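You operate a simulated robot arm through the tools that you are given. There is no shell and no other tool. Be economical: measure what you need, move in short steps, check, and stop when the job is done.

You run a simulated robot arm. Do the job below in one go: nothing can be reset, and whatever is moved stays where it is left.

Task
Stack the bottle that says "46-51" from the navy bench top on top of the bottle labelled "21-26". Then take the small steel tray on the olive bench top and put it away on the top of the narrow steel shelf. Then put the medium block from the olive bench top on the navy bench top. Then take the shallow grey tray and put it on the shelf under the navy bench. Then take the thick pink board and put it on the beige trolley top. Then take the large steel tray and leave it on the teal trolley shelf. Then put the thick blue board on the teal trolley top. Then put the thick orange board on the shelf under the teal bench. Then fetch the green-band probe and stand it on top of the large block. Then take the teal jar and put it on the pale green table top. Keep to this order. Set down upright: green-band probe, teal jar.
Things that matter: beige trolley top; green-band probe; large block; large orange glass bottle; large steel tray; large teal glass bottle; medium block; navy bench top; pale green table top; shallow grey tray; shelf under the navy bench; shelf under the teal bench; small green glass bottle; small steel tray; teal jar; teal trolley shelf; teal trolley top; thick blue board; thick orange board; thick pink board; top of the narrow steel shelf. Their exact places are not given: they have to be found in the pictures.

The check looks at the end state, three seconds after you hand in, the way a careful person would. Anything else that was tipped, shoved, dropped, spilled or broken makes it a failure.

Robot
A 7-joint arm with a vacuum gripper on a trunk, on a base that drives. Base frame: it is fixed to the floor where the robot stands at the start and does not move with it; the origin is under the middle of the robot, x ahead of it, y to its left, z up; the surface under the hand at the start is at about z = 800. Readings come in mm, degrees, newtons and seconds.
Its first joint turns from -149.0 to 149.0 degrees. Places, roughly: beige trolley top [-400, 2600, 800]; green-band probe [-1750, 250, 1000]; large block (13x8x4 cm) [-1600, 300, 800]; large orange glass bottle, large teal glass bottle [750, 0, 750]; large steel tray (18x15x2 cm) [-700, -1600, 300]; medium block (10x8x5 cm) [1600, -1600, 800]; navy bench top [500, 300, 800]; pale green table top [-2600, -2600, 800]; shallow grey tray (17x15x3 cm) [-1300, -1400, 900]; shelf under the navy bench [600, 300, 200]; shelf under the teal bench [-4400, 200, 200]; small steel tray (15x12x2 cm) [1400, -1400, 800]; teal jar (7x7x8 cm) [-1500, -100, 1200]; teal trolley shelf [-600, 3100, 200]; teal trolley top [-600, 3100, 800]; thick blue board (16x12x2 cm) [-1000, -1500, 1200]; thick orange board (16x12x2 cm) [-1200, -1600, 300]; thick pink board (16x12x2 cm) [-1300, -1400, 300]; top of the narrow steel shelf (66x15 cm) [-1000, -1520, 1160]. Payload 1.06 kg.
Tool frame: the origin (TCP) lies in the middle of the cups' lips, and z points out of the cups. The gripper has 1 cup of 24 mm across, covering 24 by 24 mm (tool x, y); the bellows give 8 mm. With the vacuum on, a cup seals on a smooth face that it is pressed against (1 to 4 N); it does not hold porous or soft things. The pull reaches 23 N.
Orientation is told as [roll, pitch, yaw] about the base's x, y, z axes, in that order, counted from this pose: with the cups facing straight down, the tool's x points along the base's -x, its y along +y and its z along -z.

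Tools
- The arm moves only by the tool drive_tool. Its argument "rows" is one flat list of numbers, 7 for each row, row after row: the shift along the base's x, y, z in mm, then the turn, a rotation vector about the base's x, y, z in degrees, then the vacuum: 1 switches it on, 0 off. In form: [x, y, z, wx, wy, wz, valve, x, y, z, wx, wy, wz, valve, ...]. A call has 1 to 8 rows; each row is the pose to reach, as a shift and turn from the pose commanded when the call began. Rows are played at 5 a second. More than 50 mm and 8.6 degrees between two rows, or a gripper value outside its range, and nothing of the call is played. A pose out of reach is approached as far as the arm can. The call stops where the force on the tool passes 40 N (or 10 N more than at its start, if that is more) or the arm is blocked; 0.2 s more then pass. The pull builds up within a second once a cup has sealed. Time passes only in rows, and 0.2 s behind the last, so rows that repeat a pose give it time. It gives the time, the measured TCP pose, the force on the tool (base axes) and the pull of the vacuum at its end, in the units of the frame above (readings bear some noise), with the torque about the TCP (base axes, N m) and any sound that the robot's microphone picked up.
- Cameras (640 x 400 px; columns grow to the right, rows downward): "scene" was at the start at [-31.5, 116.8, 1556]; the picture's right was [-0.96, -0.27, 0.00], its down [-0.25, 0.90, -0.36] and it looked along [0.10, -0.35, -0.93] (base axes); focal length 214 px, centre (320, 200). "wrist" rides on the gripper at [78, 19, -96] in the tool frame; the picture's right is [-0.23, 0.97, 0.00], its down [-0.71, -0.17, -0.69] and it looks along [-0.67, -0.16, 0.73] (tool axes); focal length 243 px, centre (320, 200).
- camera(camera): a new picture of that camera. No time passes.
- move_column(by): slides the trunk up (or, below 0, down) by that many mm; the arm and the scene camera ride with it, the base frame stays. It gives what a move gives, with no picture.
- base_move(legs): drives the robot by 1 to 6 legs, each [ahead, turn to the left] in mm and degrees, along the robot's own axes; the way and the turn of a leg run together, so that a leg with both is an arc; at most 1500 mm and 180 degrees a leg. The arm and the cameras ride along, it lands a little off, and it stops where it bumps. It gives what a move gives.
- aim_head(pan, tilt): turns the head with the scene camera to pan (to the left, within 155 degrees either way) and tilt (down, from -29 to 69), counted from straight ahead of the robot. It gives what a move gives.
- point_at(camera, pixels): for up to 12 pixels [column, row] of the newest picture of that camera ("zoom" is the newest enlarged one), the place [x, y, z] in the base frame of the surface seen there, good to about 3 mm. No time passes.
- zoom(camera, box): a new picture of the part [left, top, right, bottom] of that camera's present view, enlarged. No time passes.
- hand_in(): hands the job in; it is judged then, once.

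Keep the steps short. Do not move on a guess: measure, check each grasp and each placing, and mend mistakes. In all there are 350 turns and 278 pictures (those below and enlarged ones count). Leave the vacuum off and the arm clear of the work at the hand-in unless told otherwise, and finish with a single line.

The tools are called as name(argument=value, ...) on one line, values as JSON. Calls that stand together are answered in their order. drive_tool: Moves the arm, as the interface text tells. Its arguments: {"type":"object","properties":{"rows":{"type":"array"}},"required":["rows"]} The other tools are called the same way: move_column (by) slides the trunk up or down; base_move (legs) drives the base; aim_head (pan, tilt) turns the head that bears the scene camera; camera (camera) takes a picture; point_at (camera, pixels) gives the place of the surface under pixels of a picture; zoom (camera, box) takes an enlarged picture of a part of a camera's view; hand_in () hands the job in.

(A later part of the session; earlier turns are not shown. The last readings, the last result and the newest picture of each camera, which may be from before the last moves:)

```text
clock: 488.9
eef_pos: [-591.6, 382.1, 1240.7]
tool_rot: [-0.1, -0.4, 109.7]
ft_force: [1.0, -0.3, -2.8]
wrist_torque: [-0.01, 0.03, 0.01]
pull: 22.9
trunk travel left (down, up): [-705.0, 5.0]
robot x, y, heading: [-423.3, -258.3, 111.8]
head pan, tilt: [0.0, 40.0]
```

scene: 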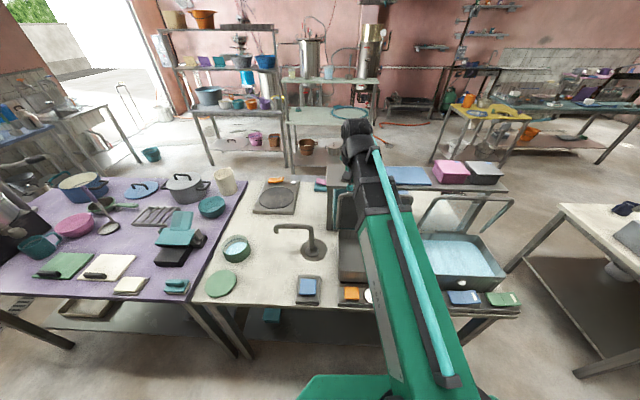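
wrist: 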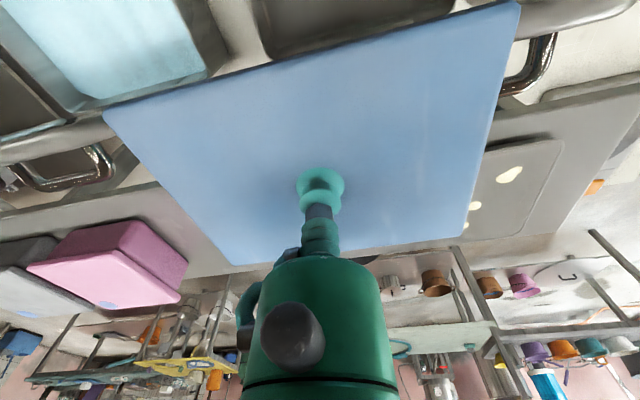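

base_move(legs=[[0, 1.2], [1500, 0], [1500, 0], [104, 0], [0, -90]])

camera(camera="scene")

```text
clock: 508.5
eef_pos: [-1011.8, 2792.6, 1240.9]
tool_rot: [-0.1, -0.5, 19.7]
ft_force: [0.1, 0.0, -2.7]
wrist_torque: [0.0, -0.01, -0.02]
pull: 22.8
trunk travel left (down, up): [-705.0, 5.0]
robot x, y, heading: [-1654.9, 2623.5, 21.8]
head pan, tilt: [0.0, 40.0]
```

```text
154 pictures are left
```

scene: 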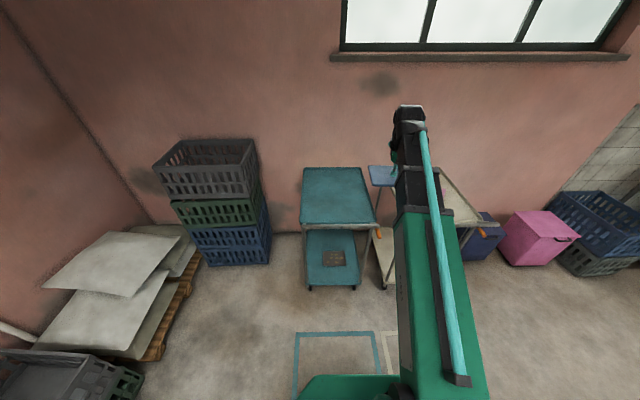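

base_move(legs=[[380, 0]])

drive_tool(rows=[0, 15, 0, 0, 0.3, 0, 1, 2, 50, -10, 0, 0.3, 0, 1, 4, 88, -30, 0, 0.3, 0, 1, 6, 126, -60, 0, 0.3, 0, 1, 8, 158, -90, 0, 0.3, 0, 1, 8, 168, -125, 0, 0.3, 0, 1, 8, 168, -165, 0, 0.3, 0, 1, 8, 168, -200, 0, 0.3, 0, 1])

camera(camera="scene")

camera(camera="wrist")

```text
clock: 511.0
eef_pos: [-647.1, 2930.8, 1240.5]
tool_rot: [-0.1, -0.4, 19.0]
ft_force: [-0.6, 0.3, -3.8]
wrist_torque: [0.0, 0.02, -0.01]
pull: 22.7
trunk travel left (down, up): [-705.0, 5.0]
robot x, y, heading: [-1290.8, 2768.1, 21.4]
head pan, tilt: [0.0, 40.0]
```

```text
clock: 512.8
eef_pos: [-639.9, 3095.9, 1038.5]
tool_rot: [0.0, -0.1, 19.1]
ft_force: [0.8, -0.2, -2.4]
wrist_torque: [-0.02, 0.01, -0.01]
pull: 23.0
trunk travel left (down, up): [-705.0, 5.0]
robot x, y, heading: [-1291.0, 2760.9, 20.9]
head pan, tilt: [0.0, 40.0]
```

```text
153 pictures are left
```

scene: 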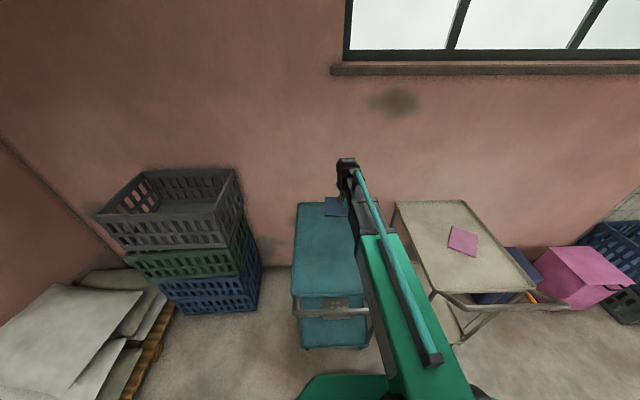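

```text
152 pictures are left
```

wrist: 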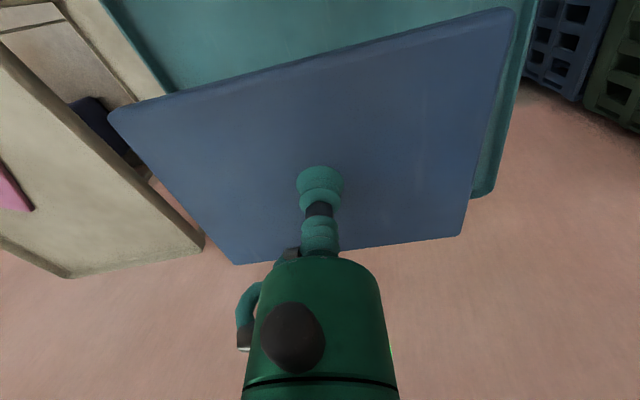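

point_at(camera="scene", pixels=[[300, 210], [320, 204], [298, 290], [350, 288], [330, 250], [335, 312], [352, 240]])

drive_tool(rows=[0, 0, -30, 0, 0, 0, 1, 0, 0, -70, 0, 0, 0, 1, 0, 0, -110, 0, 0, 0, 1, 0, 0, -150, 0, 0, 0, 1, 0, 0, -180, 0, 0, 0, 1, 0, 0, -200, 0, 0, 0, 1, 0, 0, -212, 0, 0, 0, 1])

camera(camera="scene")

```text
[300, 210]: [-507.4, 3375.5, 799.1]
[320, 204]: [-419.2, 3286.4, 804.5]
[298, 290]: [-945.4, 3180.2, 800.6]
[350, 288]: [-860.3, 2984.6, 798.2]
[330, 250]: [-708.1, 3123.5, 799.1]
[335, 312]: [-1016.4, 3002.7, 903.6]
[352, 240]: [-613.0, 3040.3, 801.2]
```

```text
clock: 514.4
eef_pos: [-639.4, 3096.0, 827.9]
tool_rot: [0.0, -0.2, 19.2]
ft_force: [-0.3, 0.3, -2.5]
wrist_torque: [0.02, -0.03, 0.0]
pull: 23.5
trunk travel left (down, up): [-705.0, 5.0]
robot x, y, heading: [-1291.7, 2767.1, 21.3]
head pan, tilt: [0.0, 40.0]
```

```text
151 pictures are left
```

scene: 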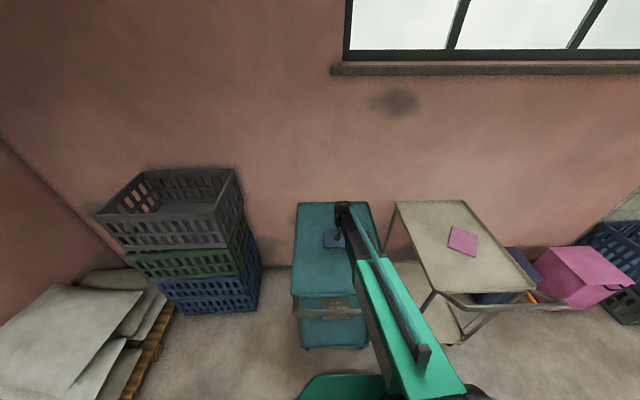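

point_at(camera="scene", pixels=[[370, 300], [362, 312], [380, 320], [365, 275]])

drive_tool(rows=[0, 0, -6, 0, 0, 0, 1, 0, 0, -12, 0, 0, 0, 1, 0, 0, -15, 0, 0, 0, 1, 0, 0, -17, 0, 0, 0, 1, 0, 0, -18, 0, 0, 0, 1, 0, 0, -18, 0, 0, 0, 1])

```text
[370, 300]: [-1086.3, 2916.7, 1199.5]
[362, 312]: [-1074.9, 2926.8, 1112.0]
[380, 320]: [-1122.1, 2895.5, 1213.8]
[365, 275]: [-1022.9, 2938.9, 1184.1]
```

```text
clock: 515.8
eef_pos: [-638.6, 3098.5, 812.0]
tool_rot: [0.0, -0.3, 19.1]
ft_force: [3.2, 2.4, 11.6]
wrist_torque: [0.01, 0.03, -0.03]
pull: 23.1
trunk travel left (down, up): [-705.0, 5.0]
robot x, y, heading: [-1295.6, 2766.1, 21.2]
head pan, tilt: [0.0, 40.0]
```

Contact. Releasing and rising well above the handle.

drive_tool(rows=[0, 0, 0.5, 0, 0, 0, 0, 0, 0, 0.5, 0, 0, 0, 0, 0, 0, 0.5, 0, 0, 0, 0, 0, 0, 4, 0, 0, 0, 0, 0, 0, 40, 0, 0, 0, 0, 0, 0, 85, 0, 0, 0, 0, 0, 0, 130, 0, 0, 0, 0, 0, 0, 175, 0, 0, 0, 0])

drive_tool(rows=[0, 0, 40, 0, 0, 0, 0, -40, -20, 60, 0, 0, 0, 0, -80, -40, 60, 0, 0, 0, 0, -120, -60, 60, 0, 0, 0, 0])

camera(camera="scene")

```text
clock: 517.6
eef_pos: [-639.4, 3103.3, 987.2]
tool_rot: [0.0, -0.2, 19.1]
ft_force: [0.3, -0.2, 0.5]
wrist_torque: [-0.04, 0.01, -0.02]
pull: 0.2
trunk travel left (down, up): [-705.0, 5.0]
robot x, y, heading: [-1290.6, 2766.1, 21.3]
head pan, tilt: [0.0, 40.0]
```

```text
clock: 518.6
eef_pos: [-761.2, 3037.6, 1047.5]
tool_rot: [0.0, -0.2, 19.1]
ft_force: [0.8, 0.1, 0.5]
wrist_torque: [0.01, -0.04, 0.01]
pull: 0.1
trunk travel left (down, up): [-705.0, 5.0]
robot x, y, heading: [-1290.9, 2765.5, 20.9]
head pan, tilt: [0.0, 40.0]
```

```text
150 pictures are left
```

scene: 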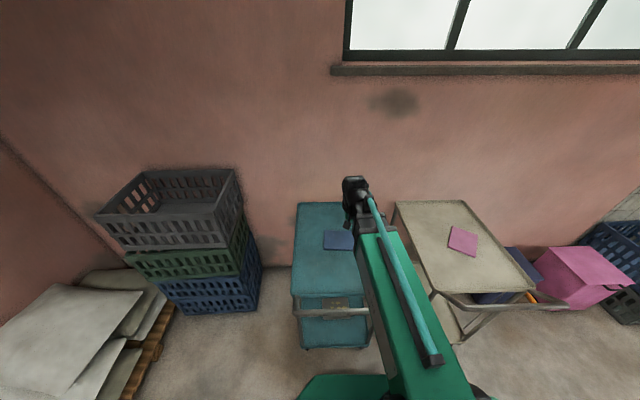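

Both boards are in place. Now I'll look back (toward −x −y) to find the way behind the white island and to the teal bench.

base_move(legs=[[-350, 0]])

aim_head(pan=-150, tilt=28)

camera(camera="scene")

aim_head(pan=150, tilt=28)

camera(camera="scene")

```text
clock: 520.8
eef_pos: [-1078.5, 2914.0, 1047.8]
tool_rot: [0.0, -0.1, 18.8]
ft_force: [-0.4, -0.4, -0.1]
wrist_torque: [0.0, 0.0, -0.02]
pull: 0.0
trunk travel left (down, up): [-705.0, 5.0]
robot x, y, heading: [-1608.3, 2643.5, 21.2]
head pan, tilt: [0.0, 40.0]
```

```text
clock: 523.1
eef_pos: [-1077.6, 2912.0, 1047.7]
tool_rot: [-0.1, -0.2, 18.9]
ft_force: [-0.6, 0.0, -0.7]
wrist_torque: [0.01, 0.01, -0.02]
pull: 0.0
trunk travel left (down, up): [-705.0, 5.0]
robot x, y, heading: [-1607.6, 2643.6, 21.2]
head pan, tilt: [-150.0, 28.0]
```

```text
149 pictures are left
```

scene: 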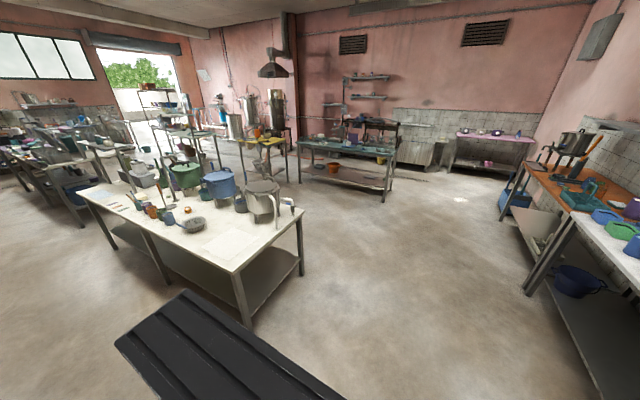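

```text
clock: 527.2
eef_pos: [-1075.7, 2913.9, 1047.5]
tool_rot: [0.0, -0.2, 18.8]
ft_force: [0.4, 0.0, -0.5]
wrist_torque: [0.01, -0.01, 0.02]
pull: 0.0
trunk travel left (down, up): [-705.0, 5.0]
robot x, y, heading: [-1609.7, 2645.1, 20.9]
head pan, tilt: [150.0, 28.0]
```

```text
148 pictures are left
```

scene: 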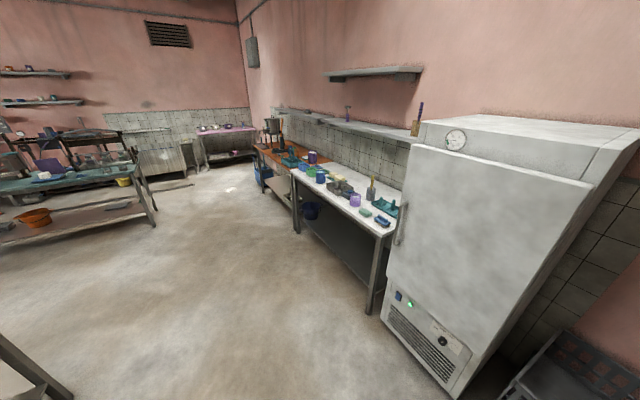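

point_at(camera="scene", pixels=[[150, 222], [135, 200], [35, 218], [115, 207], [150, 170], [20, 190], [45, 235], [70, 215], [190, 200], [372, 310], [298, 230]])

zoom(camera="scene", box=[0, 110, 180, 260])

aim_head(pan=-150, tilt=28)

camera(camera="scene")

point_at(camera="scene", pixels=[[250, 322], [302, 272], [306, 205], [388, 203], [300, 182], [288, 175], [330, 240], [360, 300], [233, 268], [238, 145]])

```text
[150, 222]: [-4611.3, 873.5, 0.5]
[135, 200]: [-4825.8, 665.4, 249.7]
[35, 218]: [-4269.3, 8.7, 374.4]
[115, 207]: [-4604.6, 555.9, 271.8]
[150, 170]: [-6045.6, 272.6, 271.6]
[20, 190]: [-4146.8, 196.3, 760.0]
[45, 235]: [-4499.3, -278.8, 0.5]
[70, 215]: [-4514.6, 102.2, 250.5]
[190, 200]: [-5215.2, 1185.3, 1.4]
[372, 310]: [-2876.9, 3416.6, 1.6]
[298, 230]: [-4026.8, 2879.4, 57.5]
```

```text
2.67 times, centred on (90, 185) of scene
```

zoom: 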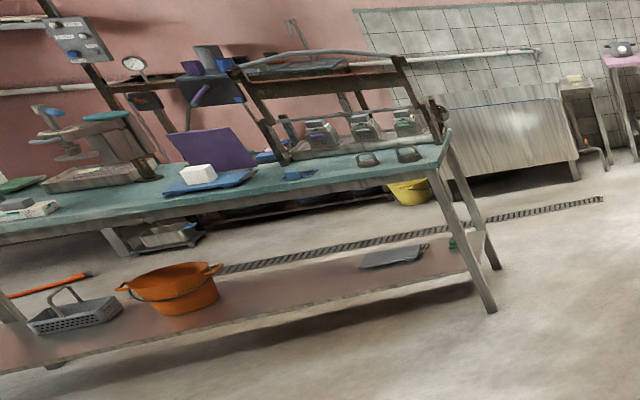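

```text
clock: 531.3
eef_pos: [-1077.2, 2912.8, 1045.9]
tool_rot: [0.0, -0.2, 18.9]
ft_force: [0.3, -0.7, -0.3]
wrist_torque: [0.0, -0.01, -0.06]
pull: 0.0
trunk travel left (down, up): [-705.0, 5.0]
robot x, y, heading: [-1609.3, 2649.1, 21.1]
head pan, tilt: [-150.0, 28.0]
```

```text
146 pictures are left
```

scene: 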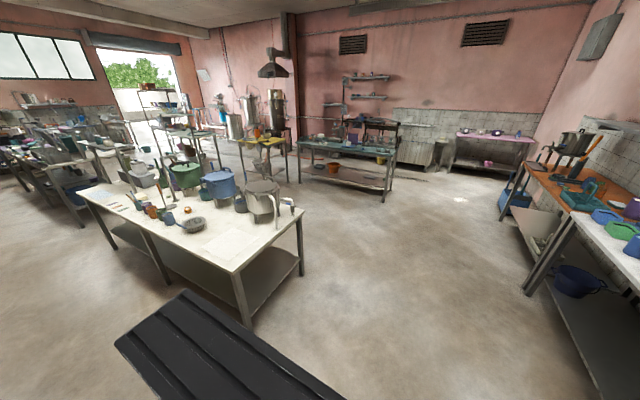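

```text
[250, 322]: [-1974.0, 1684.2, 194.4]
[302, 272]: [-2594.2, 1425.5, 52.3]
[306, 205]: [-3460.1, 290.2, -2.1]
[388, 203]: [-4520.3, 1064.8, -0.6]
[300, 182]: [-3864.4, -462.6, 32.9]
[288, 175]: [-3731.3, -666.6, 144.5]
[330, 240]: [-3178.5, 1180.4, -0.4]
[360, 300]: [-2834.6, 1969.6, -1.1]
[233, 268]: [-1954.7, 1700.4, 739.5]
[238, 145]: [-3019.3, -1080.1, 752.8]
```

The floor west is open. I'll drive around the far end of the white island to island 1's rear aisle.

base_move(legs=[[0, -170.1], [1500, 0], [240, 0], [0, 79.8], [1500, 0]])

aim_head(pan=0, tilt=35)

camera(camera="scene")

```text
clock: 553.5
eef_pos: [-2535.5, 799.5, 1047.6]
tool_rot: [0.0, -0.2, -64.5]
ft_force: [0.2, -0.5, 0.4]
wrist_torque: [-0.01, -0.04, 0.03]
pull: 0.1
trunk travel left (down, up): [-705.0, 5.0]
robot x, y, heading: [-2870.1, 1293.5, -52.4]
head pan, tilt: [-150.0, 28.0]
stopped in leg 5: the robot was blocked; the commanded pose is now the measured one
```

```text
clock: 555.9
eef_pos: [-2534.8, 799.6, 1047.3]
tool_rot: [0.0, -0.2, -64.5]
ft_force: [0.2, -0.5, 0.2]
wrist_torque: [0.0, 0.01, 0.01]
pull: 0.1
trunk travel left (down, up): [-705.0, 5.0]
robot x, y, heading: [-2868.8, 1290.6, -52.7]
head pan, tilt: [0.0, 35.0]
```

```text
145 pictures are left
```

scene: 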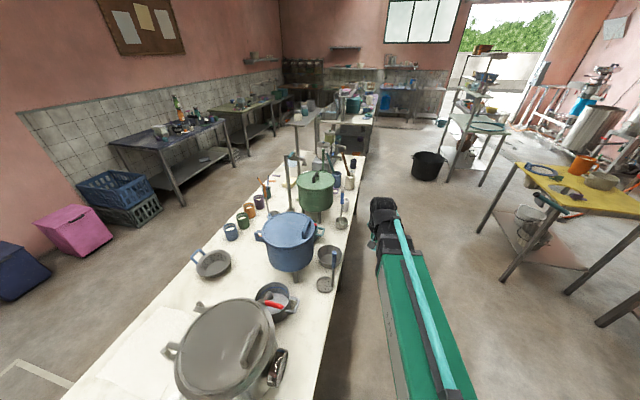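

The base brushed the white island's corner. The pots look undisturbed. I'll back off and check the clearance on the left.

base_move(legs=[[-200, 0]])

aim_head(pan=50, tilt=50)

camera(camera="scene")

```text
clock: 557.5
eef_pos: [-2657.9, 959.1, 1049.4]
tool_rot: [0.0, -0.2, -64.4]
ft_force: [-0.2, 0.5, 0.0]
wrist_torque: [-0.02, -0.01, 0.01]
pull: 0.1
trunk travel left (down, up): [-705.0, 5.0]
robot x, y, heading: [-2995.0, 1454.1, -52.7]
head pan, tilt: [0.0, 35.0]
```

```text
clock: 558.6
eef_pos: [-2657.7, 958.7, 1047.0]
tool_rot: [0.0, -0.2, -64.4]
ft_force: [-0.5, 0.9, 0.1]
wrist_torque: [0.0, 0.03, 0.0]
pull: 0.0
trunk travel left (down, up): [-705.0, 5.0]
robot x, y, heading: [-2995.7, 1449.0, -52.6]
head pan, tilt: [50.0, 50.0]
```

```text
144 pictures are left
```

scene: 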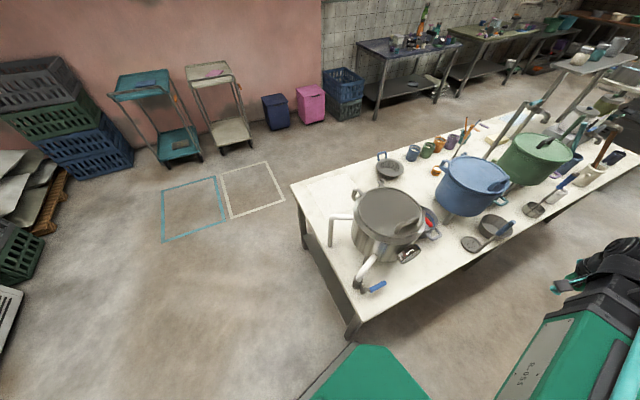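

point_at(camera="scene", pixels=[[358, 322], [295, 190], [352, 335], [600, 210]])

```text
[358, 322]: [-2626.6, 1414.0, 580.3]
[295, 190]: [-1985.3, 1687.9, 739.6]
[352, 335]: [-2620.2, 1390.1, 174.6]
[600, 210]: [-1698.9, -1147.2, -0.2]
```

Everything is in place. I'll turn right and take a wider lane.

base_move(legs=[[0, -34], [550, 0], [0, 19.5]])

```text
clock: 564.5
eef_pos: [-2748.4, 339.4, 1046.5]
tool_rot: [-0.1, -0.3, -78.6]
ft_force: [0.6, -0.3, 0.2]
wrist_torque: [0.01, 0.01, 0.01]
pull: 0.0
trunk travel left (down, up): [-705.0, 5.0]
robot x, y, heading: [-2957.3, 900.3, -66.5]
head pan, tilt: [50.0, 50.0]
```

base_move(legs=[[0, 2.3], [1500, 0], [1231, 0], [0, -3]])

aim_head(pan=70, tilt=40)

camera(camera="scene")

```text
clock: 578.2
eef_pos: [-1654.7, -2068.2, 1047.6]
tool_rot: [-0.1, -0.2, -80.2]
ft_force: [0.5, -0.4, 0.1]
wrist_torque: [0.03, 0.05, 0.0]
pull: 0.0
trunk travel left (down, up): [-705.0, 5.0]
robot x, y, heading: [-1843.9, -1502.8, -68.4]
head pan, tilt: [50.0, 50.0]
```

```text
clock: 579.0
eef_pos: [-1654.1, -2066.9, 1047.5]
tool_rot: [-0.1, -0.3, -80.4]
ft_force: [0.1, 1.1, -0.6]
wrist_torque: [-0.01, 0.0, -0.03]
pull: 0.0
trunk travel left (down, up): [-705.0, 5.0]
robot x, y, heading: [-1845.7, -1501.3, -68.2]
head pan, tilt: [70.0, 40.0]
```

```text
143 pictures are left
```

scene: 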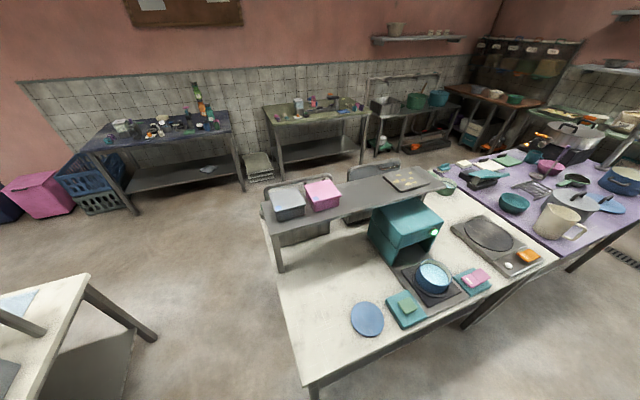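

The robot is at a good spot, with the orange board about 660 mm away. I'll lower the trunk fully and swing the arm in.

move_column(by=-400)

move_column(by=-305)

drive_tool(rows=[42, 16, 0, 0, 0, 4.3, 0, 83, 36, 0, 0, 0, 8.6, 0, 122, 58, 0, 0, 0, 12.9, 0, 159, 82, 0, 0, 0, 17.2, 0, 194, 110, 0, 0, 0, 21.5, 0, 227, 140, 0, 0, 0, 25.8, 0, 258, 173, 0, 0, 0, 30.1, 0, 286, 208, 0, 0, 0, 34.4, 0])

camera(camera="scene")

```text
clock: 582.8
eef_pos: [-1654.7, -2067.9, 647.9]
tool_rot: [-0.2, -0.2, -80.3]
ft_force: [0.0, -0.3, 0.4]
wrist_torque: [0.01, -0.01, 0.02]
pull: 0.0
trunk travel left (down, up): [-305.0, 405.0]
robot x, y, heading: [-1847.4, -1501.4, -68.5]
head pan, tilt: [70.0, 40.0]
```

```text
clock: 585.9
eef_pos: [-1654.7, -2067.2, 342.9]
tool_rot: [0.0, -0.2, -80.2]
ft_force: [0.4, -0.3, -0.2]
wrist_torque: [-0.01, 0.03, -0.01]
pull: 0.0
trunk travel left (down, up): [0.0, 710.0]
robot x, y, heading: [-1847.1, -1503.3, -68.7]
head pan, tilt: [70.0, 40.0]
```

```text
clock: 587.7
eef_pos: [-1366.8, -1860.2, 341.1]
tool_rot: [-0.1, -0.2, -45.9]
ft_force: [0.1, -0.2, -0.8]
wrist_torque: [0.0, -0.01, 0.02]
pull: 0.1
trunk travel left (down, up): [0.0, 710.0]
robot x, y, heading: [-1843.5, -1500.5, -68.4]
head pan, tilt: [70.0, 40.0]
```

```text
142 pictures are left
```

scene: 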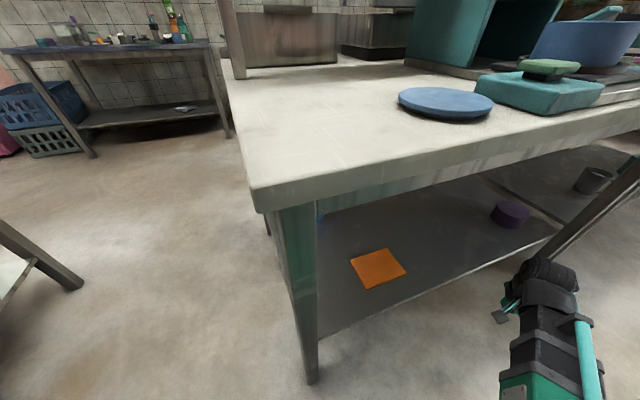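

Clear. Measuring the orange board and continuing the swing.

point_at(camera="scene", pixels=[[352, 262], [388, 250], [405, 272], [367, 288], [378, 268], [305, 300]])

drive_tool(rows=[26, 36, 0, 0, 0, 4.3, 0, 49, 75, 0, 0, 0, 8.6, 0, 68, 115, 0, 0, 0, 12.9, 0, 85, 157, 0, 0, 0, 17.2, 0, 99, 199, 0, 0, 0, 21.5, 0, 109, 243, 0, 0, 0, 25.8, 0, 115, 281, 0, 0, 0, 29.5, 0, 164, 275, 0, 0, 0, 29.5, 0])

camera(camera="wrist")

```text
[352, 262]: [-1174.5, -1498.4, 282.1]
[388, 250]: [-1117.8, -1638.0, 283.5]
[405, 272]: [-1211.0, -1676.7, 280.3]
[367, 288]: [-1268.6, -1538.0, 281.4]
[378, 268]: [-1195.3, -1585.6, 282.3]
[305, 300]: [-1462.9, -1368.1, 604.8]
```

```text
clock: 589.5
eef_pos: [-1201.9, -1581.6, 343.5]
tool_rot: [-0.1, -0.2, -16.4]
ft_force: [0.7, -0.1, -0.2]
wrist_torque: [-0.02, -0.02, 0.0]
pull: 0.1
trunk travel left (down, up): [0.0, 710.0]
robot x, y, heading: [-1846.2, -1498.2, -68.4]
head pan, tilt: [70.0, 40.0]
```

```text
141 pictures are left
```

wrist: 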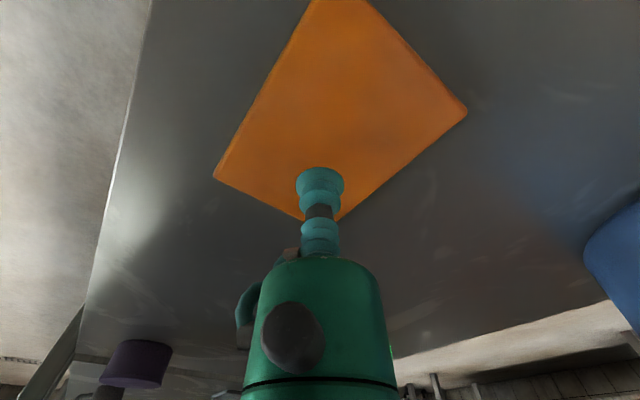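

Centre (−1193,−1588). Correcting and descending with the vacuum on.

drive_tool(rows=[5, -3, -25, 0, 0, 0, 0, 9, -6, -50, 0, 0, 0, 1, 9, -6, -58, 0, 0, 0, 1, 9, -6, -62, 0, 0, 0, 1, 9, -6, -64, 0, 0, 0, 1, 9, -6, -64, 0, 0, 0, 1, 9, -6, -64, 0, 0, 0, 1])

drive_tool(rows=[0, 0, 4, 0, 0, 0, 1, 0, 0, 15, 0, 0, 0, 1, 0, 0, 35, 0, 0, 0, 1, 0, 0, 60, 0, 0, 0, 1, 0, 0, 80, 0, 0, 0, 1])

```text
clock: 591.1
eef_pos: [-1197.0, -1590.2, 278.8]
tool_rot: [-0.1, -0.2, -16.4]
ft_force: [3.9, 2.4, 11.9]
wrist_torque: [-0.01, 0.04, 0.0]
pull: 23.3
trunk travel left (down, up): [0.0, 710.0]
robot x, y, heading: [-1842.2, -1503.4, -68.4]
head pan, tilt: [70.0, 40.0]
```

```text
clock: 592.3
eef_pos: [-1194.4, -1590.4, 357.2]
tool_rot: [0.0, -0.1, -16.4]
ft_force: [-0.2, 0.1, -2.6]
wrist_torque: [-0.02, 0.01, -0.03]
pull: 22.6
trunk travel left (down, up): [0.0, 710.0]
robot x, y, heading: [-1843.7, -1500.9, -68.4]
head pan, tilt: [70.0, 40.0]
```

Held. Swinging back out to the aisle.

drive_tool(rows=[-9, -47, 0, 0, 0, -4.2, 1, -26, -92, 0, 0, 0, -8.4, 1, -46, -135, 0, 0, 0, -12.6, 1, -70, -177, 0, 0, 0, -16.8, 1, -96, -215, 0, 0, 0, -21, 1, -124, -252, 0, 0, 0, -25.2, 1, -155, -287, 0, 0, 0, -29.4, 1, -185, -321, 0, 0, 0, -33.6, 1])

drive_tool(rows=[-31, -33, 0, 0, 0, -4.2, 1, -65, -64, 0, 0, 0, -8.4, 1, -101, -92, 0, 0, 0, -12.6, 1, -138, -117, 0, 0, 0, -16.8, 1, -178, -139, 0, 0, 0, -21, 1, -219, -159, 0, 0, 0, -25.2, 1, -261, -175, 0, 0, 0, -29.4, 1])

camera(camera="wrist")

```text
clock: 594.1
eef_pos: [-1382.4, -1913.9, 355.8]
tool_rot: [-0.1, -0.2, -50.1]
ft_force: [-0.4, 0.4, -2.0]
wrist_torque: [0.03, 0.06, 0.0]
pull: 23.0
trunk travel left (down, up): [0.0, 710.0]
robot x, y, heading: [-1844.1, -1502.9, -68.4]
head pan, tilt: [70.0, 40.0]
```

```text
clock: 595.7
eef_pos: [-1642.9, -2087.7, 357.9]
tool_rot: [-0.1, -0.1, -79.5]
ft_force: [0.7, -0.7, -2.4]
wrist_torque: [0.03, 0.01, -0.01]
pull: 23.4
trunk travel left (down, up): [0.0, 710.0]
robot x, y, heading: [-1844.4, -1502.3, -68.3]
head pan, tilt: [70.0, 40.0]
```

```text
140 pictures are left
```

wrist: 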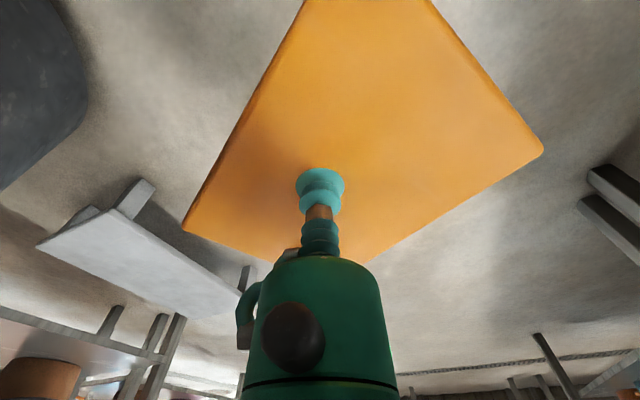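

The board is held. I'll back up the aisle, turn, and drive to a staging point before the teal bench.

base_move(legs=[[-530, 0], [0, -166], [1500, 0]])

aim_head(pan=60, tilt=30)

camera(camera="scene")

```text
clock: 612.5
eef_pos: [-3239.2, 702.6, 357.4]
tool_rot: [-0.1, -0.1, 115.2]
ft_force: [0.6, -0.2, -2.1]
wrist_torque: [-0.03, -0.02, -0.01]
pull: 22.9
trunk travel left (down, up): [0.0, 710.0]
robot x, y, heading: [-2897.6, 188.9, 126.2]
head pan, tilt: [70.0, 40.0]
```

```text
clock: 613.2
eef_pos: [-3239.9, 702.1, 356.8]
tool_rot: [-0.1, -0.1, 115.4]
ft_force: [-0.4, 0.3, -1.9]
wrist_torque: [-0.04, -0.02, 0.0]
pull: 22.8
trunk travel left (down, up): [0.0, 710.0]
robot x, y, heading: [-2898.0, 184.4, 126.2]
head pan, tilt: [60.0, 30.0]
```

```text
139 pictures are left
```

scene: 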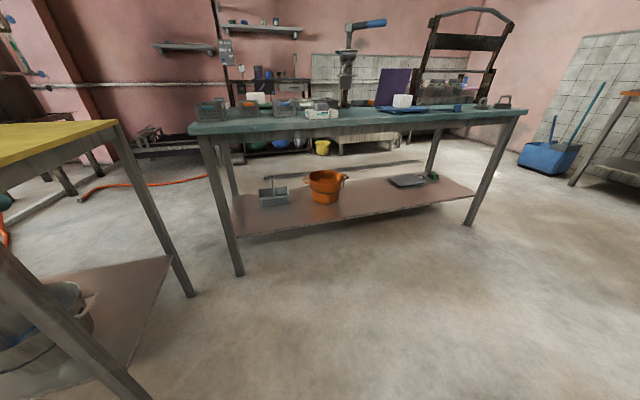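

point_at(camera="scene", pixels=[[238, 270], [470, 222], [240, 232], [470, 193], [345, 210], [326, 190], [400, 180], [362, 195], [375, 188], [195, 130], [520, 113], [360, 132]])

zoom(camera="scene", box=[220, 120, 500, 280])

```text
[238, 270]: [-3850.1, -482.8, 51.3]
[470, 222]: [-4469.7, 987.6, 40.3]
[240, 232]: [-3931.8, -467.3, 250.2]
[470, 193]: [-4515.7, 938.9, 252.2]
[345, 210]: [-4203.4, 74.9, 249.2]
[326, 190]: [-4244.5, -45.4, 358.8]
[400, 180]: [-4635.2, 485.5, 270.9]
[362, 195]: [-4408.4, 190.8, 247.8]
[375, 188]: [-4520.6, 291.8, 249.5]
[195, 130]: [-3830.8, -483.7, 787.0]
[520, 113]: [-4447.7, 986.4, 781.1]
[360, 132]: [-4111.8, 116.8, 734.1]
```

```text
2.29 times, centred on (360, 200) of scene
```

zoom: 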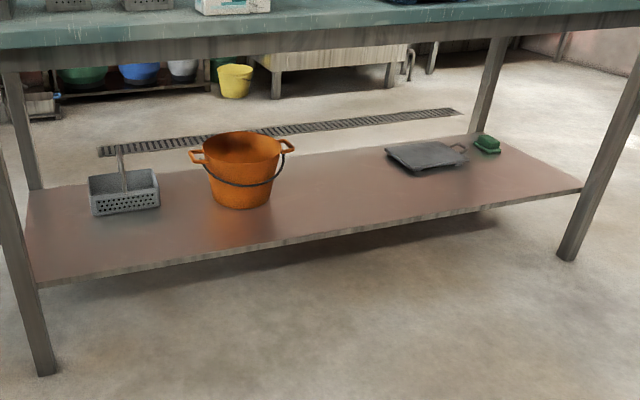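

The shelf between the orange pot and the flat pan is free. Target (−4400,253) at z 250. Lining up straight in front.

base_move(legs=[[0, 9.6], [667, 0], [0, 67]])

aim_head(pan=0, tilt=35)

camera(camera="scene")

```text
clock: 620.5
eef_pos: [-3944.6, 420.1, 357.0]
tool_rot: [-0.2, -0.2, -166.8]
ft_force: [0.1, 0.8, -1.6]
wrist_torque: [-0.01, 0.0, -0.04]
pull: 22.6
trunk travel left (down, up): [0.0, 710.0]
robot x, y, heading: [-3369.2, 652.4, -155.7]
head pan, tilt: [60.0, 30.0]
```

```text
clock: 621.8
eef_pos: [-3944.4, 420.8, 357.7]
tool_rot: [-0.2, -0.2, -166.9]
ft_force: [-0.1, 0.4, -1.8]
wrist_torque: [0.04, 0.04, -0.01]
pull: 23.0
trunk travel left (down, up): [0.0, 710.0]
robot x, y, heading: [-3371.1, 650.9, -155.7]
head pan, tilt: [0.0, 35.0]
```

```text
137 pictures are left
```

scene: 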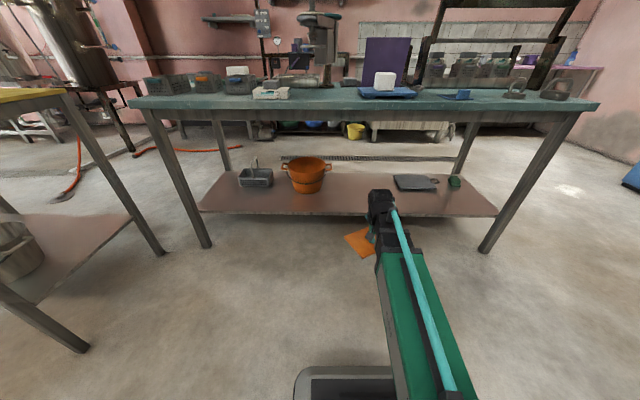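

base_move(legs=[[485, 0]])

camera(camera="scene")

camera(camera="wrist")

```text
clock: 624.7
eef_pos: [-4397.2, 221.9, 358.0]
tool_rot: [0.0, -0.1, -167.1]
ft_force: [0.0, 0.4, -3.0]
wrist_torque: [0.03, -0.01, 0.01]
pull: 22.8
trunk travel left (down, up): [0.0, 710.0]
robot x, y, heading: [-3820.2, 450.0, -156.0]
head pan, tilt: [0.0, 35.0]
```

```text
136 pictures are left
```

scene: 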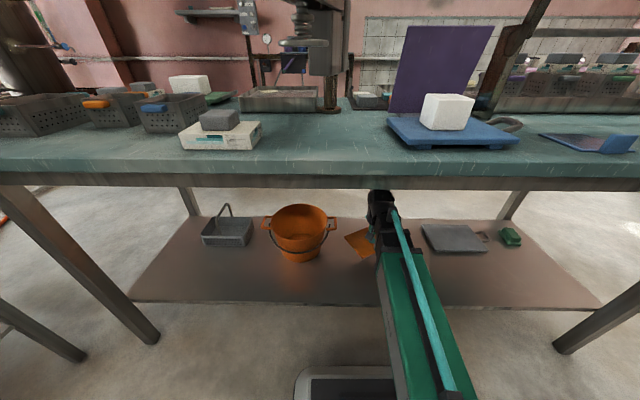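

```text
135 pictures are left
```

wrist: 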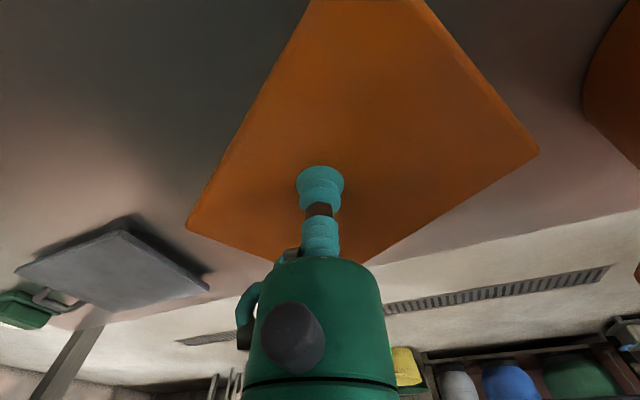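

Clear of both neighbours. Lowering to contact at about z 261.

drive_tool(rows=[0, 0, -20, 0, 0, 0, 1, 0, 0, -50, 0, 0, 0, 1, 0, 0, -78, 0, 0, 0, 1, 0, 0, -90, 0, 0, 0, 1, 0, 0, -95, 0, 0, 0, 1, 0, 0, -98, 0, 0, 0, 1, 0, 0, -98, 0, 0, 0, 1])

```text
clock: 626.3
eef_pos: [-4396.2, 223.2, 259.2]
tool_rot: [0.0, -0.2, -167.0]
ft_force: [6.5, 1.0, 15.9]
wrist_torque: [0.0, 0.03, 0.02]
pull: 22.7
trunk travel left (down, up): [0.0, 710.0]
robot x, y, heading: [-3821.3, 448.7, -156.1]
head pan, tilt: [0.0, 35.0]
```

Contact. Releasing, rising 60 mm and checking.

drive_tool(rows=[0, 0, 1.5, 0, 0, 0, 0, 0, 0, 1.5, 0, 0, 0, 0, 0, 0, 1.5, 0, 0, 0, 0, 0, 0, 5, 0, 0, 0, 0, 0, 0, 30, 0, 0, 0, 0, 0, 0, 70, 0, 0, 0, 0, 0, 0, 95, 0, 0, 0, 0])

base_move(legs=[[-560, 0]])

camera(camera="scene")

```text
clock: 627.9
eef_pos: [-4396.5, 220.6, 353.4]
tool_rot: [-0.1, -0.1, -166.9]
ft_force: [0.1, 1.2, -0.1]
wrist_torque: [0.01, -0.02, -0.01]
pull: 0.0
trunk travel left (down, up): [0.0, 710.0]
robot x, y, heading: [-3821.2, 449.2, -156.1]
head pan, tilt: [0.0, 35.0]
```

```text
clock: 631.2
eef_pos: [-3876.3, 456.2, 354.5]
tool_rot: [-0.1, -0.3, -167.7]
ft_force: [0.3, 0.3, -0.4]
wrist_torque: [0.01, -0.01, -0.01]
pull: 0.0
trunk travel left (down, up): [0.0, 710.0]
robot x, y, heading: [-3294.6, 673.5, -156.8]
head pan, tilt: [0.0, 35.0]
```

```text
134 pictures are left
```

scene: 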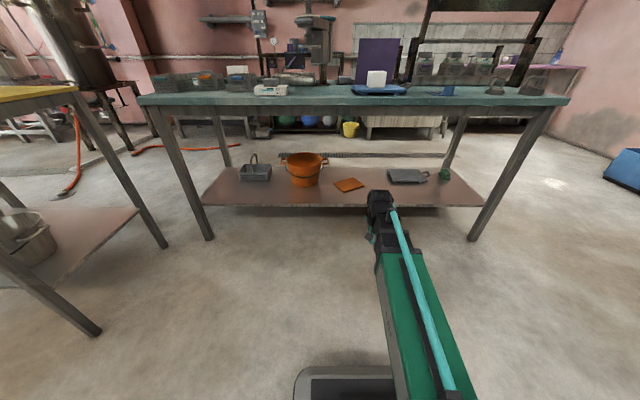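

The orange board is placed. Now the probe, on the white island. I'll raise the trunk and drive round to the front side of the white island.

move_column(by=400)

move_column(by=305)

base_move(legs=[[0, -129.2], [1432, 0], [0, -70.1]])

```text
clock: 635.0
eef_pos: [-3878.0, 457.5, 753.1]
tool_rot: [-0.1, -0.2, -167.7]
ft_force: [-0.4, -0.8, -0.6]
wrist_torque: [0.02, -0.01, 0.01]
pull: 0.0
trunk travel left (down, up): [-400.0, 310.0]
robot x, y, heading: [-3295.0, 677.6, -156.8]
head pan, tilt: [0.0, 35.0]
```

```text
clock: 638.1
eef_pos: [-3876.5, 457.9, 1059.1]
tool_rot: [-0.1, -0.2, -167.8]
ft_force: [-0.8, -0.6, 0.5]
wrist_torque: [-0.02, -0.03, 0.02]
pull: 0.1
trunk travel left (down, up): [-705.0, 5.0]
robot x, y, heading: [-3297.1, 678.5, -156.8]
head pan, tilt: [0.0, 35.0]
```

```text
clock: 653.6
eef_pos: [-2192.3, 1968.9, 1060.5]
tool_rot: [-0.1, -0.1, -12.3]
ft_force: [-0.1, 0.2, -0.6]
wrist_torque: [-0.02, -0.01, -0.01]
pull: 0.0
trunk travel left (down, up): [-705.0, 5.0]
robot x, y, heading: [-2811.5, 2009.1, -1.5]
head pan, tilt: [0.0, 35.0]
```

base_move(legs=[[0, 7.4], [1368, 0], [0, -80.4]])

```text
clock: 664.5
eef_pos: [-1351.6, 1527.1, 1058.3]
tool_rot: [-0.1, -0.2, -87.9]
ft_force: [1.4, -0.9, 0.1]
wrist_torque: [-0.04, -0.03, -0.04]
pull: 0.0
trunk travel left (down, up): [-705.0, 5.0]
robot x, y, heading: [-1469.0, 2131.4, -77.0]
head pan, tilt: [0.0, 35.0]
```

base_move(legs=[[0, 3.3], [1500, 0], [145, 0], [0, -60]])

aim_head(pan=-15, tilt=40)

camera(camera="scene")

```text
clock: 676.0
eef_pos: [-1417.4, 105.6, 1064.3]
tool_rot: [0.5, -0.4, -141.9]
ft_force: [-0.2, 0.2, 0.4]
wrist_torque: [-0.05, 0.03, -0.01]
pull: 0.1
trunk travel left (down, up): [-705.0, 5.0]
robot x, y, heading: [-1001.4, 549.2, -130.5]
head pan, tilt: [0.0, 35.0]
stopped in leg 4: the robot was blocked; the commanded pose is now the measured one
```

```text
clock: 676.8
eef_pos: [-1417.6, 105.2, 1063.9]
tool_rot: [0.2, -0.4, -142.2]
ft_force: [0.1, -0.1, 0.2]
wrist_torque: [-0.03, -0.01, 0.02]
pull: 0.1
trunk travel left (down, up): [-705.0, 5.0]
robot x, y, heading: [-1002.2, 548.8, -130.8]
head pan, tilt: [-15.0, 40.0]
```

```text
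133 pictures are left
```

scene: 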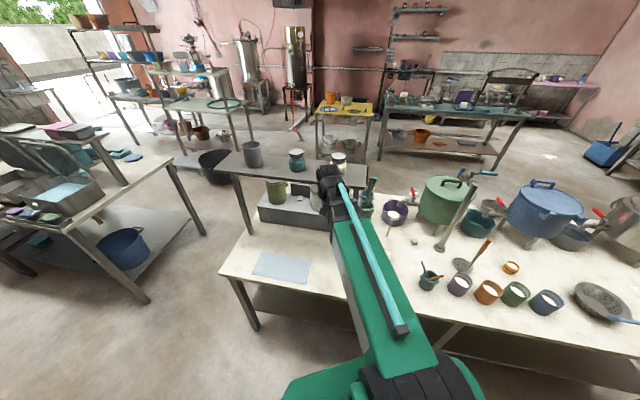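

The arm met the white island's overshelf end. The jars still stand. I'll turn back left and look closely.

base_move(legs=[[0, 14]])

aim_head(pan=-30, tilt=40)

camera(camera="scene")

zoom(camera="scene", box=[180, 110, 420, 260])

```text
clock: 678.0
eef_pos: [-1308.0, 14.2, 1059.0]
tool_rot: [0.4, -0.1, -128.5]
ft_force: [0.4, -0.7, -0.1]
wrist_torque: [-0.01, 0.0, 0.01]
pull: 0.1
trunk travel left (down, up): [-705.0, 5.0]
robot x, y, heading: [-1004.2, 544.1, -117.1]
head pan, tilt: [-15.0, 40.0]
```

```text
clock: 678.8
eef_pos: [-1309.1, 14.5, 1060.2]
tool_rot: [0.4, 0.0, -128.5]
ft_force: [-0.2, 0.4, -0.1]
wrist_torque: [0.0, 0.0, 0.0]
pull: 0.0
trunk travel left (down, up): [-705.0, 5.0]
robot x, y, heading: [-999.6, 546.7, -117.4]
head pan, tilt: [-30.0, 40.0]
```

```text
132 pictures are left
```

scene: 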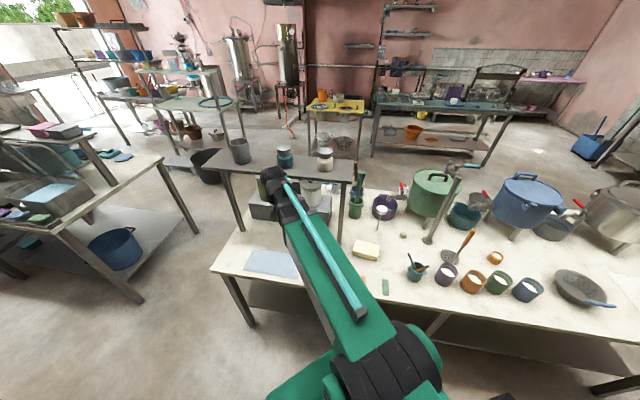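

```text
2.67 times, centred on (300, 185) of scene
```

zoom: 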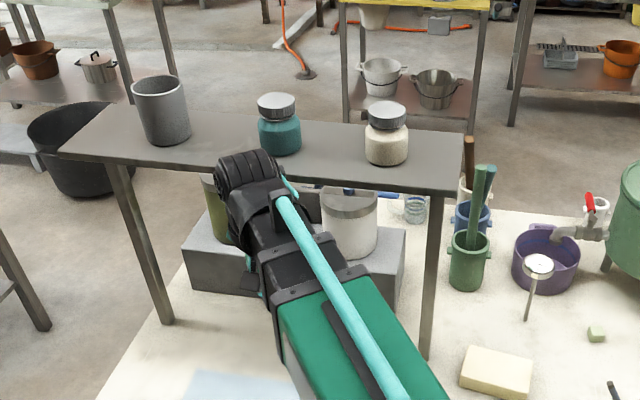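

base_move(legs=[[0, 40]])

drive_tool(rows=[0, 0, 45, 0, 0, 0, 0, 0, 0, 90, 0, 0, 0, 0, 0, 0, 135, 0, 0, 0, 0, 0, 0, 170, 0, 0, 0, 0])

aim_head(pan=-75, tilt=42)

camera(camera="scene")

zoom(camera="scene", box=[140, 100, 420, 275])

```text
clock: 681.1
eef_pos: [-891.8, -58.4, 1059.6]
tool_rot: [0.4, 0.0, -88.4]
ft_force: [0.5, 0.1, 0.5]
wrist_torque: [0.0, 0.0, -0.03]
pull: 0.2
trunk travel left (down, up): [-705.0, 5.0]
robot x, y, heading: [-1003.4, 549.8, -76.8]
head pan, tilt: [-30.0, 40.0]
```

```text
clock: 682.1
eef_pos: [-891.5, -57.6, 1225.6]
tool_rot: [0.5, 0.0, -88.2]
ft_force: [0.2, 0.0, -0.4]
wrist_torque: [0.0, 0.02, 0.01]
pull: 0.1
trunk travel left (down, up): [-705.0, 5.0]
robot x, y, heading: [-996.9, 544.5, -77.2]
head pan, tilt: [-30.0, 40.0]
```

```text
clock: 683.2
eef_pos: [-892.1, -57.7, 1225.4]
tool_rot: [0.4, 0.1, -88.3]
ft_force: [0.1, 0.1, 0.1]
wrist_torque: [0.0, -0.04, -0.02]
pull: 0.0
trunk travel left (down, up): [-705.0, 5.0]
robot x, y, heading: [-999.9, 546.8, -77.2]
head pan, tilt: [-75.0, 42.0]
```

```text
130 pictures are left
```

scene: 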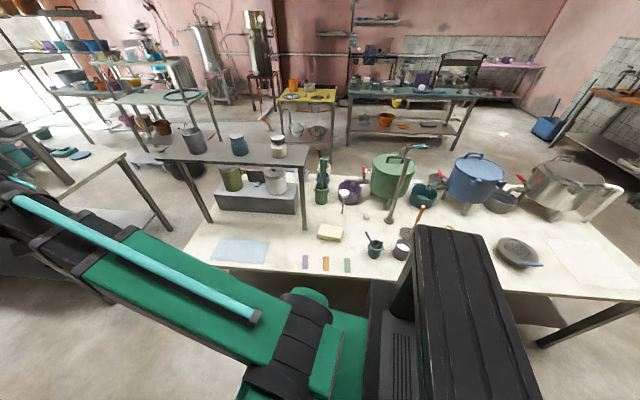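

```text
2.29 times, centred on (280, 188) of scene
```

zoom: 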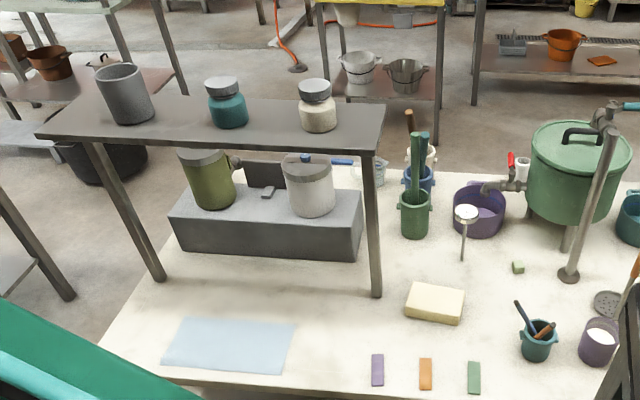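

zoom(camera="scene", box=[300, 140, 380, 210])

point_at(camera="scene", pixels=[[324, 165], [320, 160], [330, 232], [343, 192], [240, 140], [230, 155], [305, 163], [162, 155], [278, 143], [195, 130]])

```text
5.71 times, centred on (340, 175) of scene
```

zoom: 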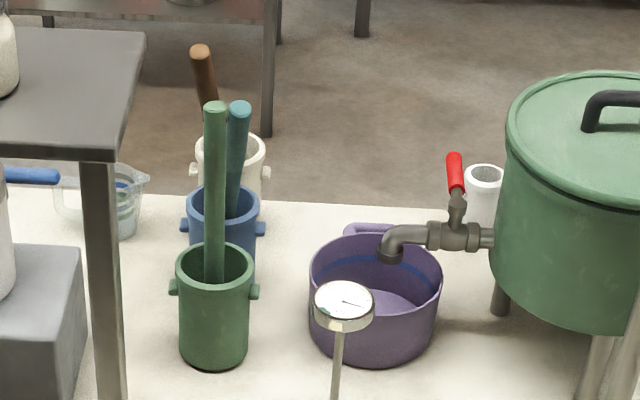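

```text
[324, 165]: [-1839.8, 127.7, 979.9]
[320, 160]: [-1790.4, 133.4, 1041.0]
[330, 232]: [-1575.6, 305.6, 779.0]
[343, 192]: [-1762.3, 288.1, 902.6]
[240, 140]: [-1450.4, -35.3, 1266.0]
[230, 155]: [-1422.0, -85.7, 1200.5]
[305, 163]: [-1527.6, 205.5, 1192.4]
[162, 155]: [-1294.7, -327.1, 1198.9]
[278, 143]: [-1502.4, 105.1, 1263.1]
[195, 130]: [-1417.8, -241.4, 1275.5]
```

zoom(camera="scene", box=[328, 178, 360, 218])

zoom(camera="scene", box=[330, 130, 470, 280])

```text
10.00 times, centred on (344, 198) of scene
```

zoom: 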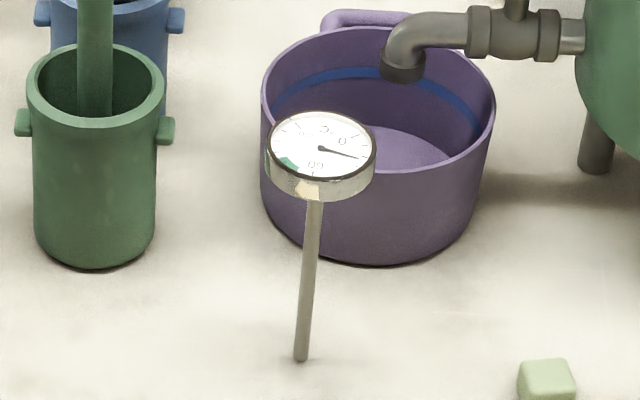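

```text
2.67 times, centred on (400, 205) of scene
```

zoom: 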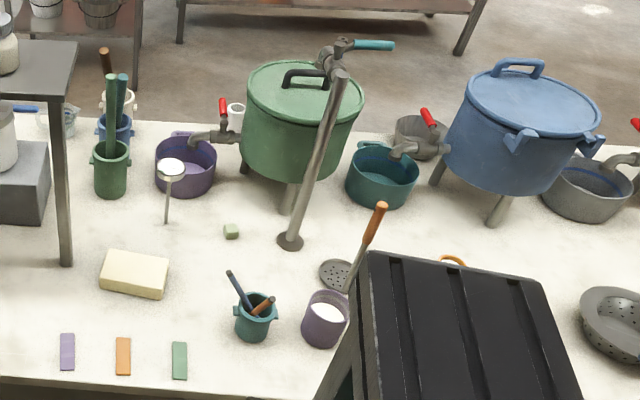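

point_at(camera="zoom", pixels=[[290, 240], [305, 195], [322, 130], [338, 75], [330, 58], [385, 44], [172, 166], [166, 222], [135, 272], [102, 275], [165, 278], [375, 230]])

zoom(camera="scene", box=[328, 178, 360, 198])

```text
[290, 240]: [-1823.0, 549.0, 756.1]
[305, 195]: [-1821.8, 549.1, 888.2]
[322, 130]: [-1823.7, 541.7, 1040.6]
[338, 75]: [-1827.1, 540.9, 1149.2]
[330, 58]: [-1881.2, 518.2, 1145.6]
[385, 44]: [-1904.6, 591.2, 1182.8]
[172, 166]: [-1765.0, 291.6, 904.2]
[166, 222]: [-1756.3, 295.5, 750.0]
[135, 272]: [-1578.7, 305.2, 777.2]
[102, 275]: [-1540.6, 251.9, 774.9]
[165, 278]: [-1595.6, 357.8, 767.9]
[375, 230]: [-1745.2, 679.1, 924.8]
```

```text
16.00 times, centred on (344, 188) of scene
```

zoom: 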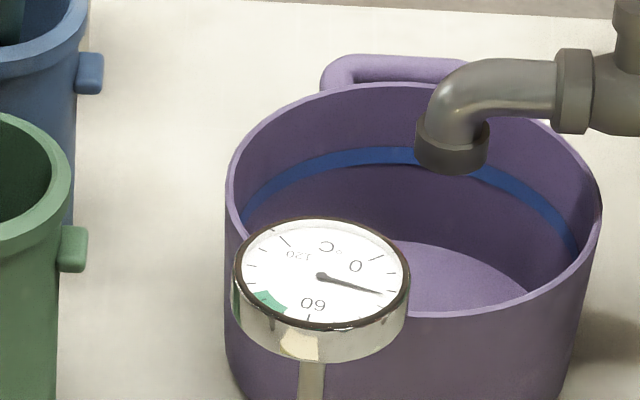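

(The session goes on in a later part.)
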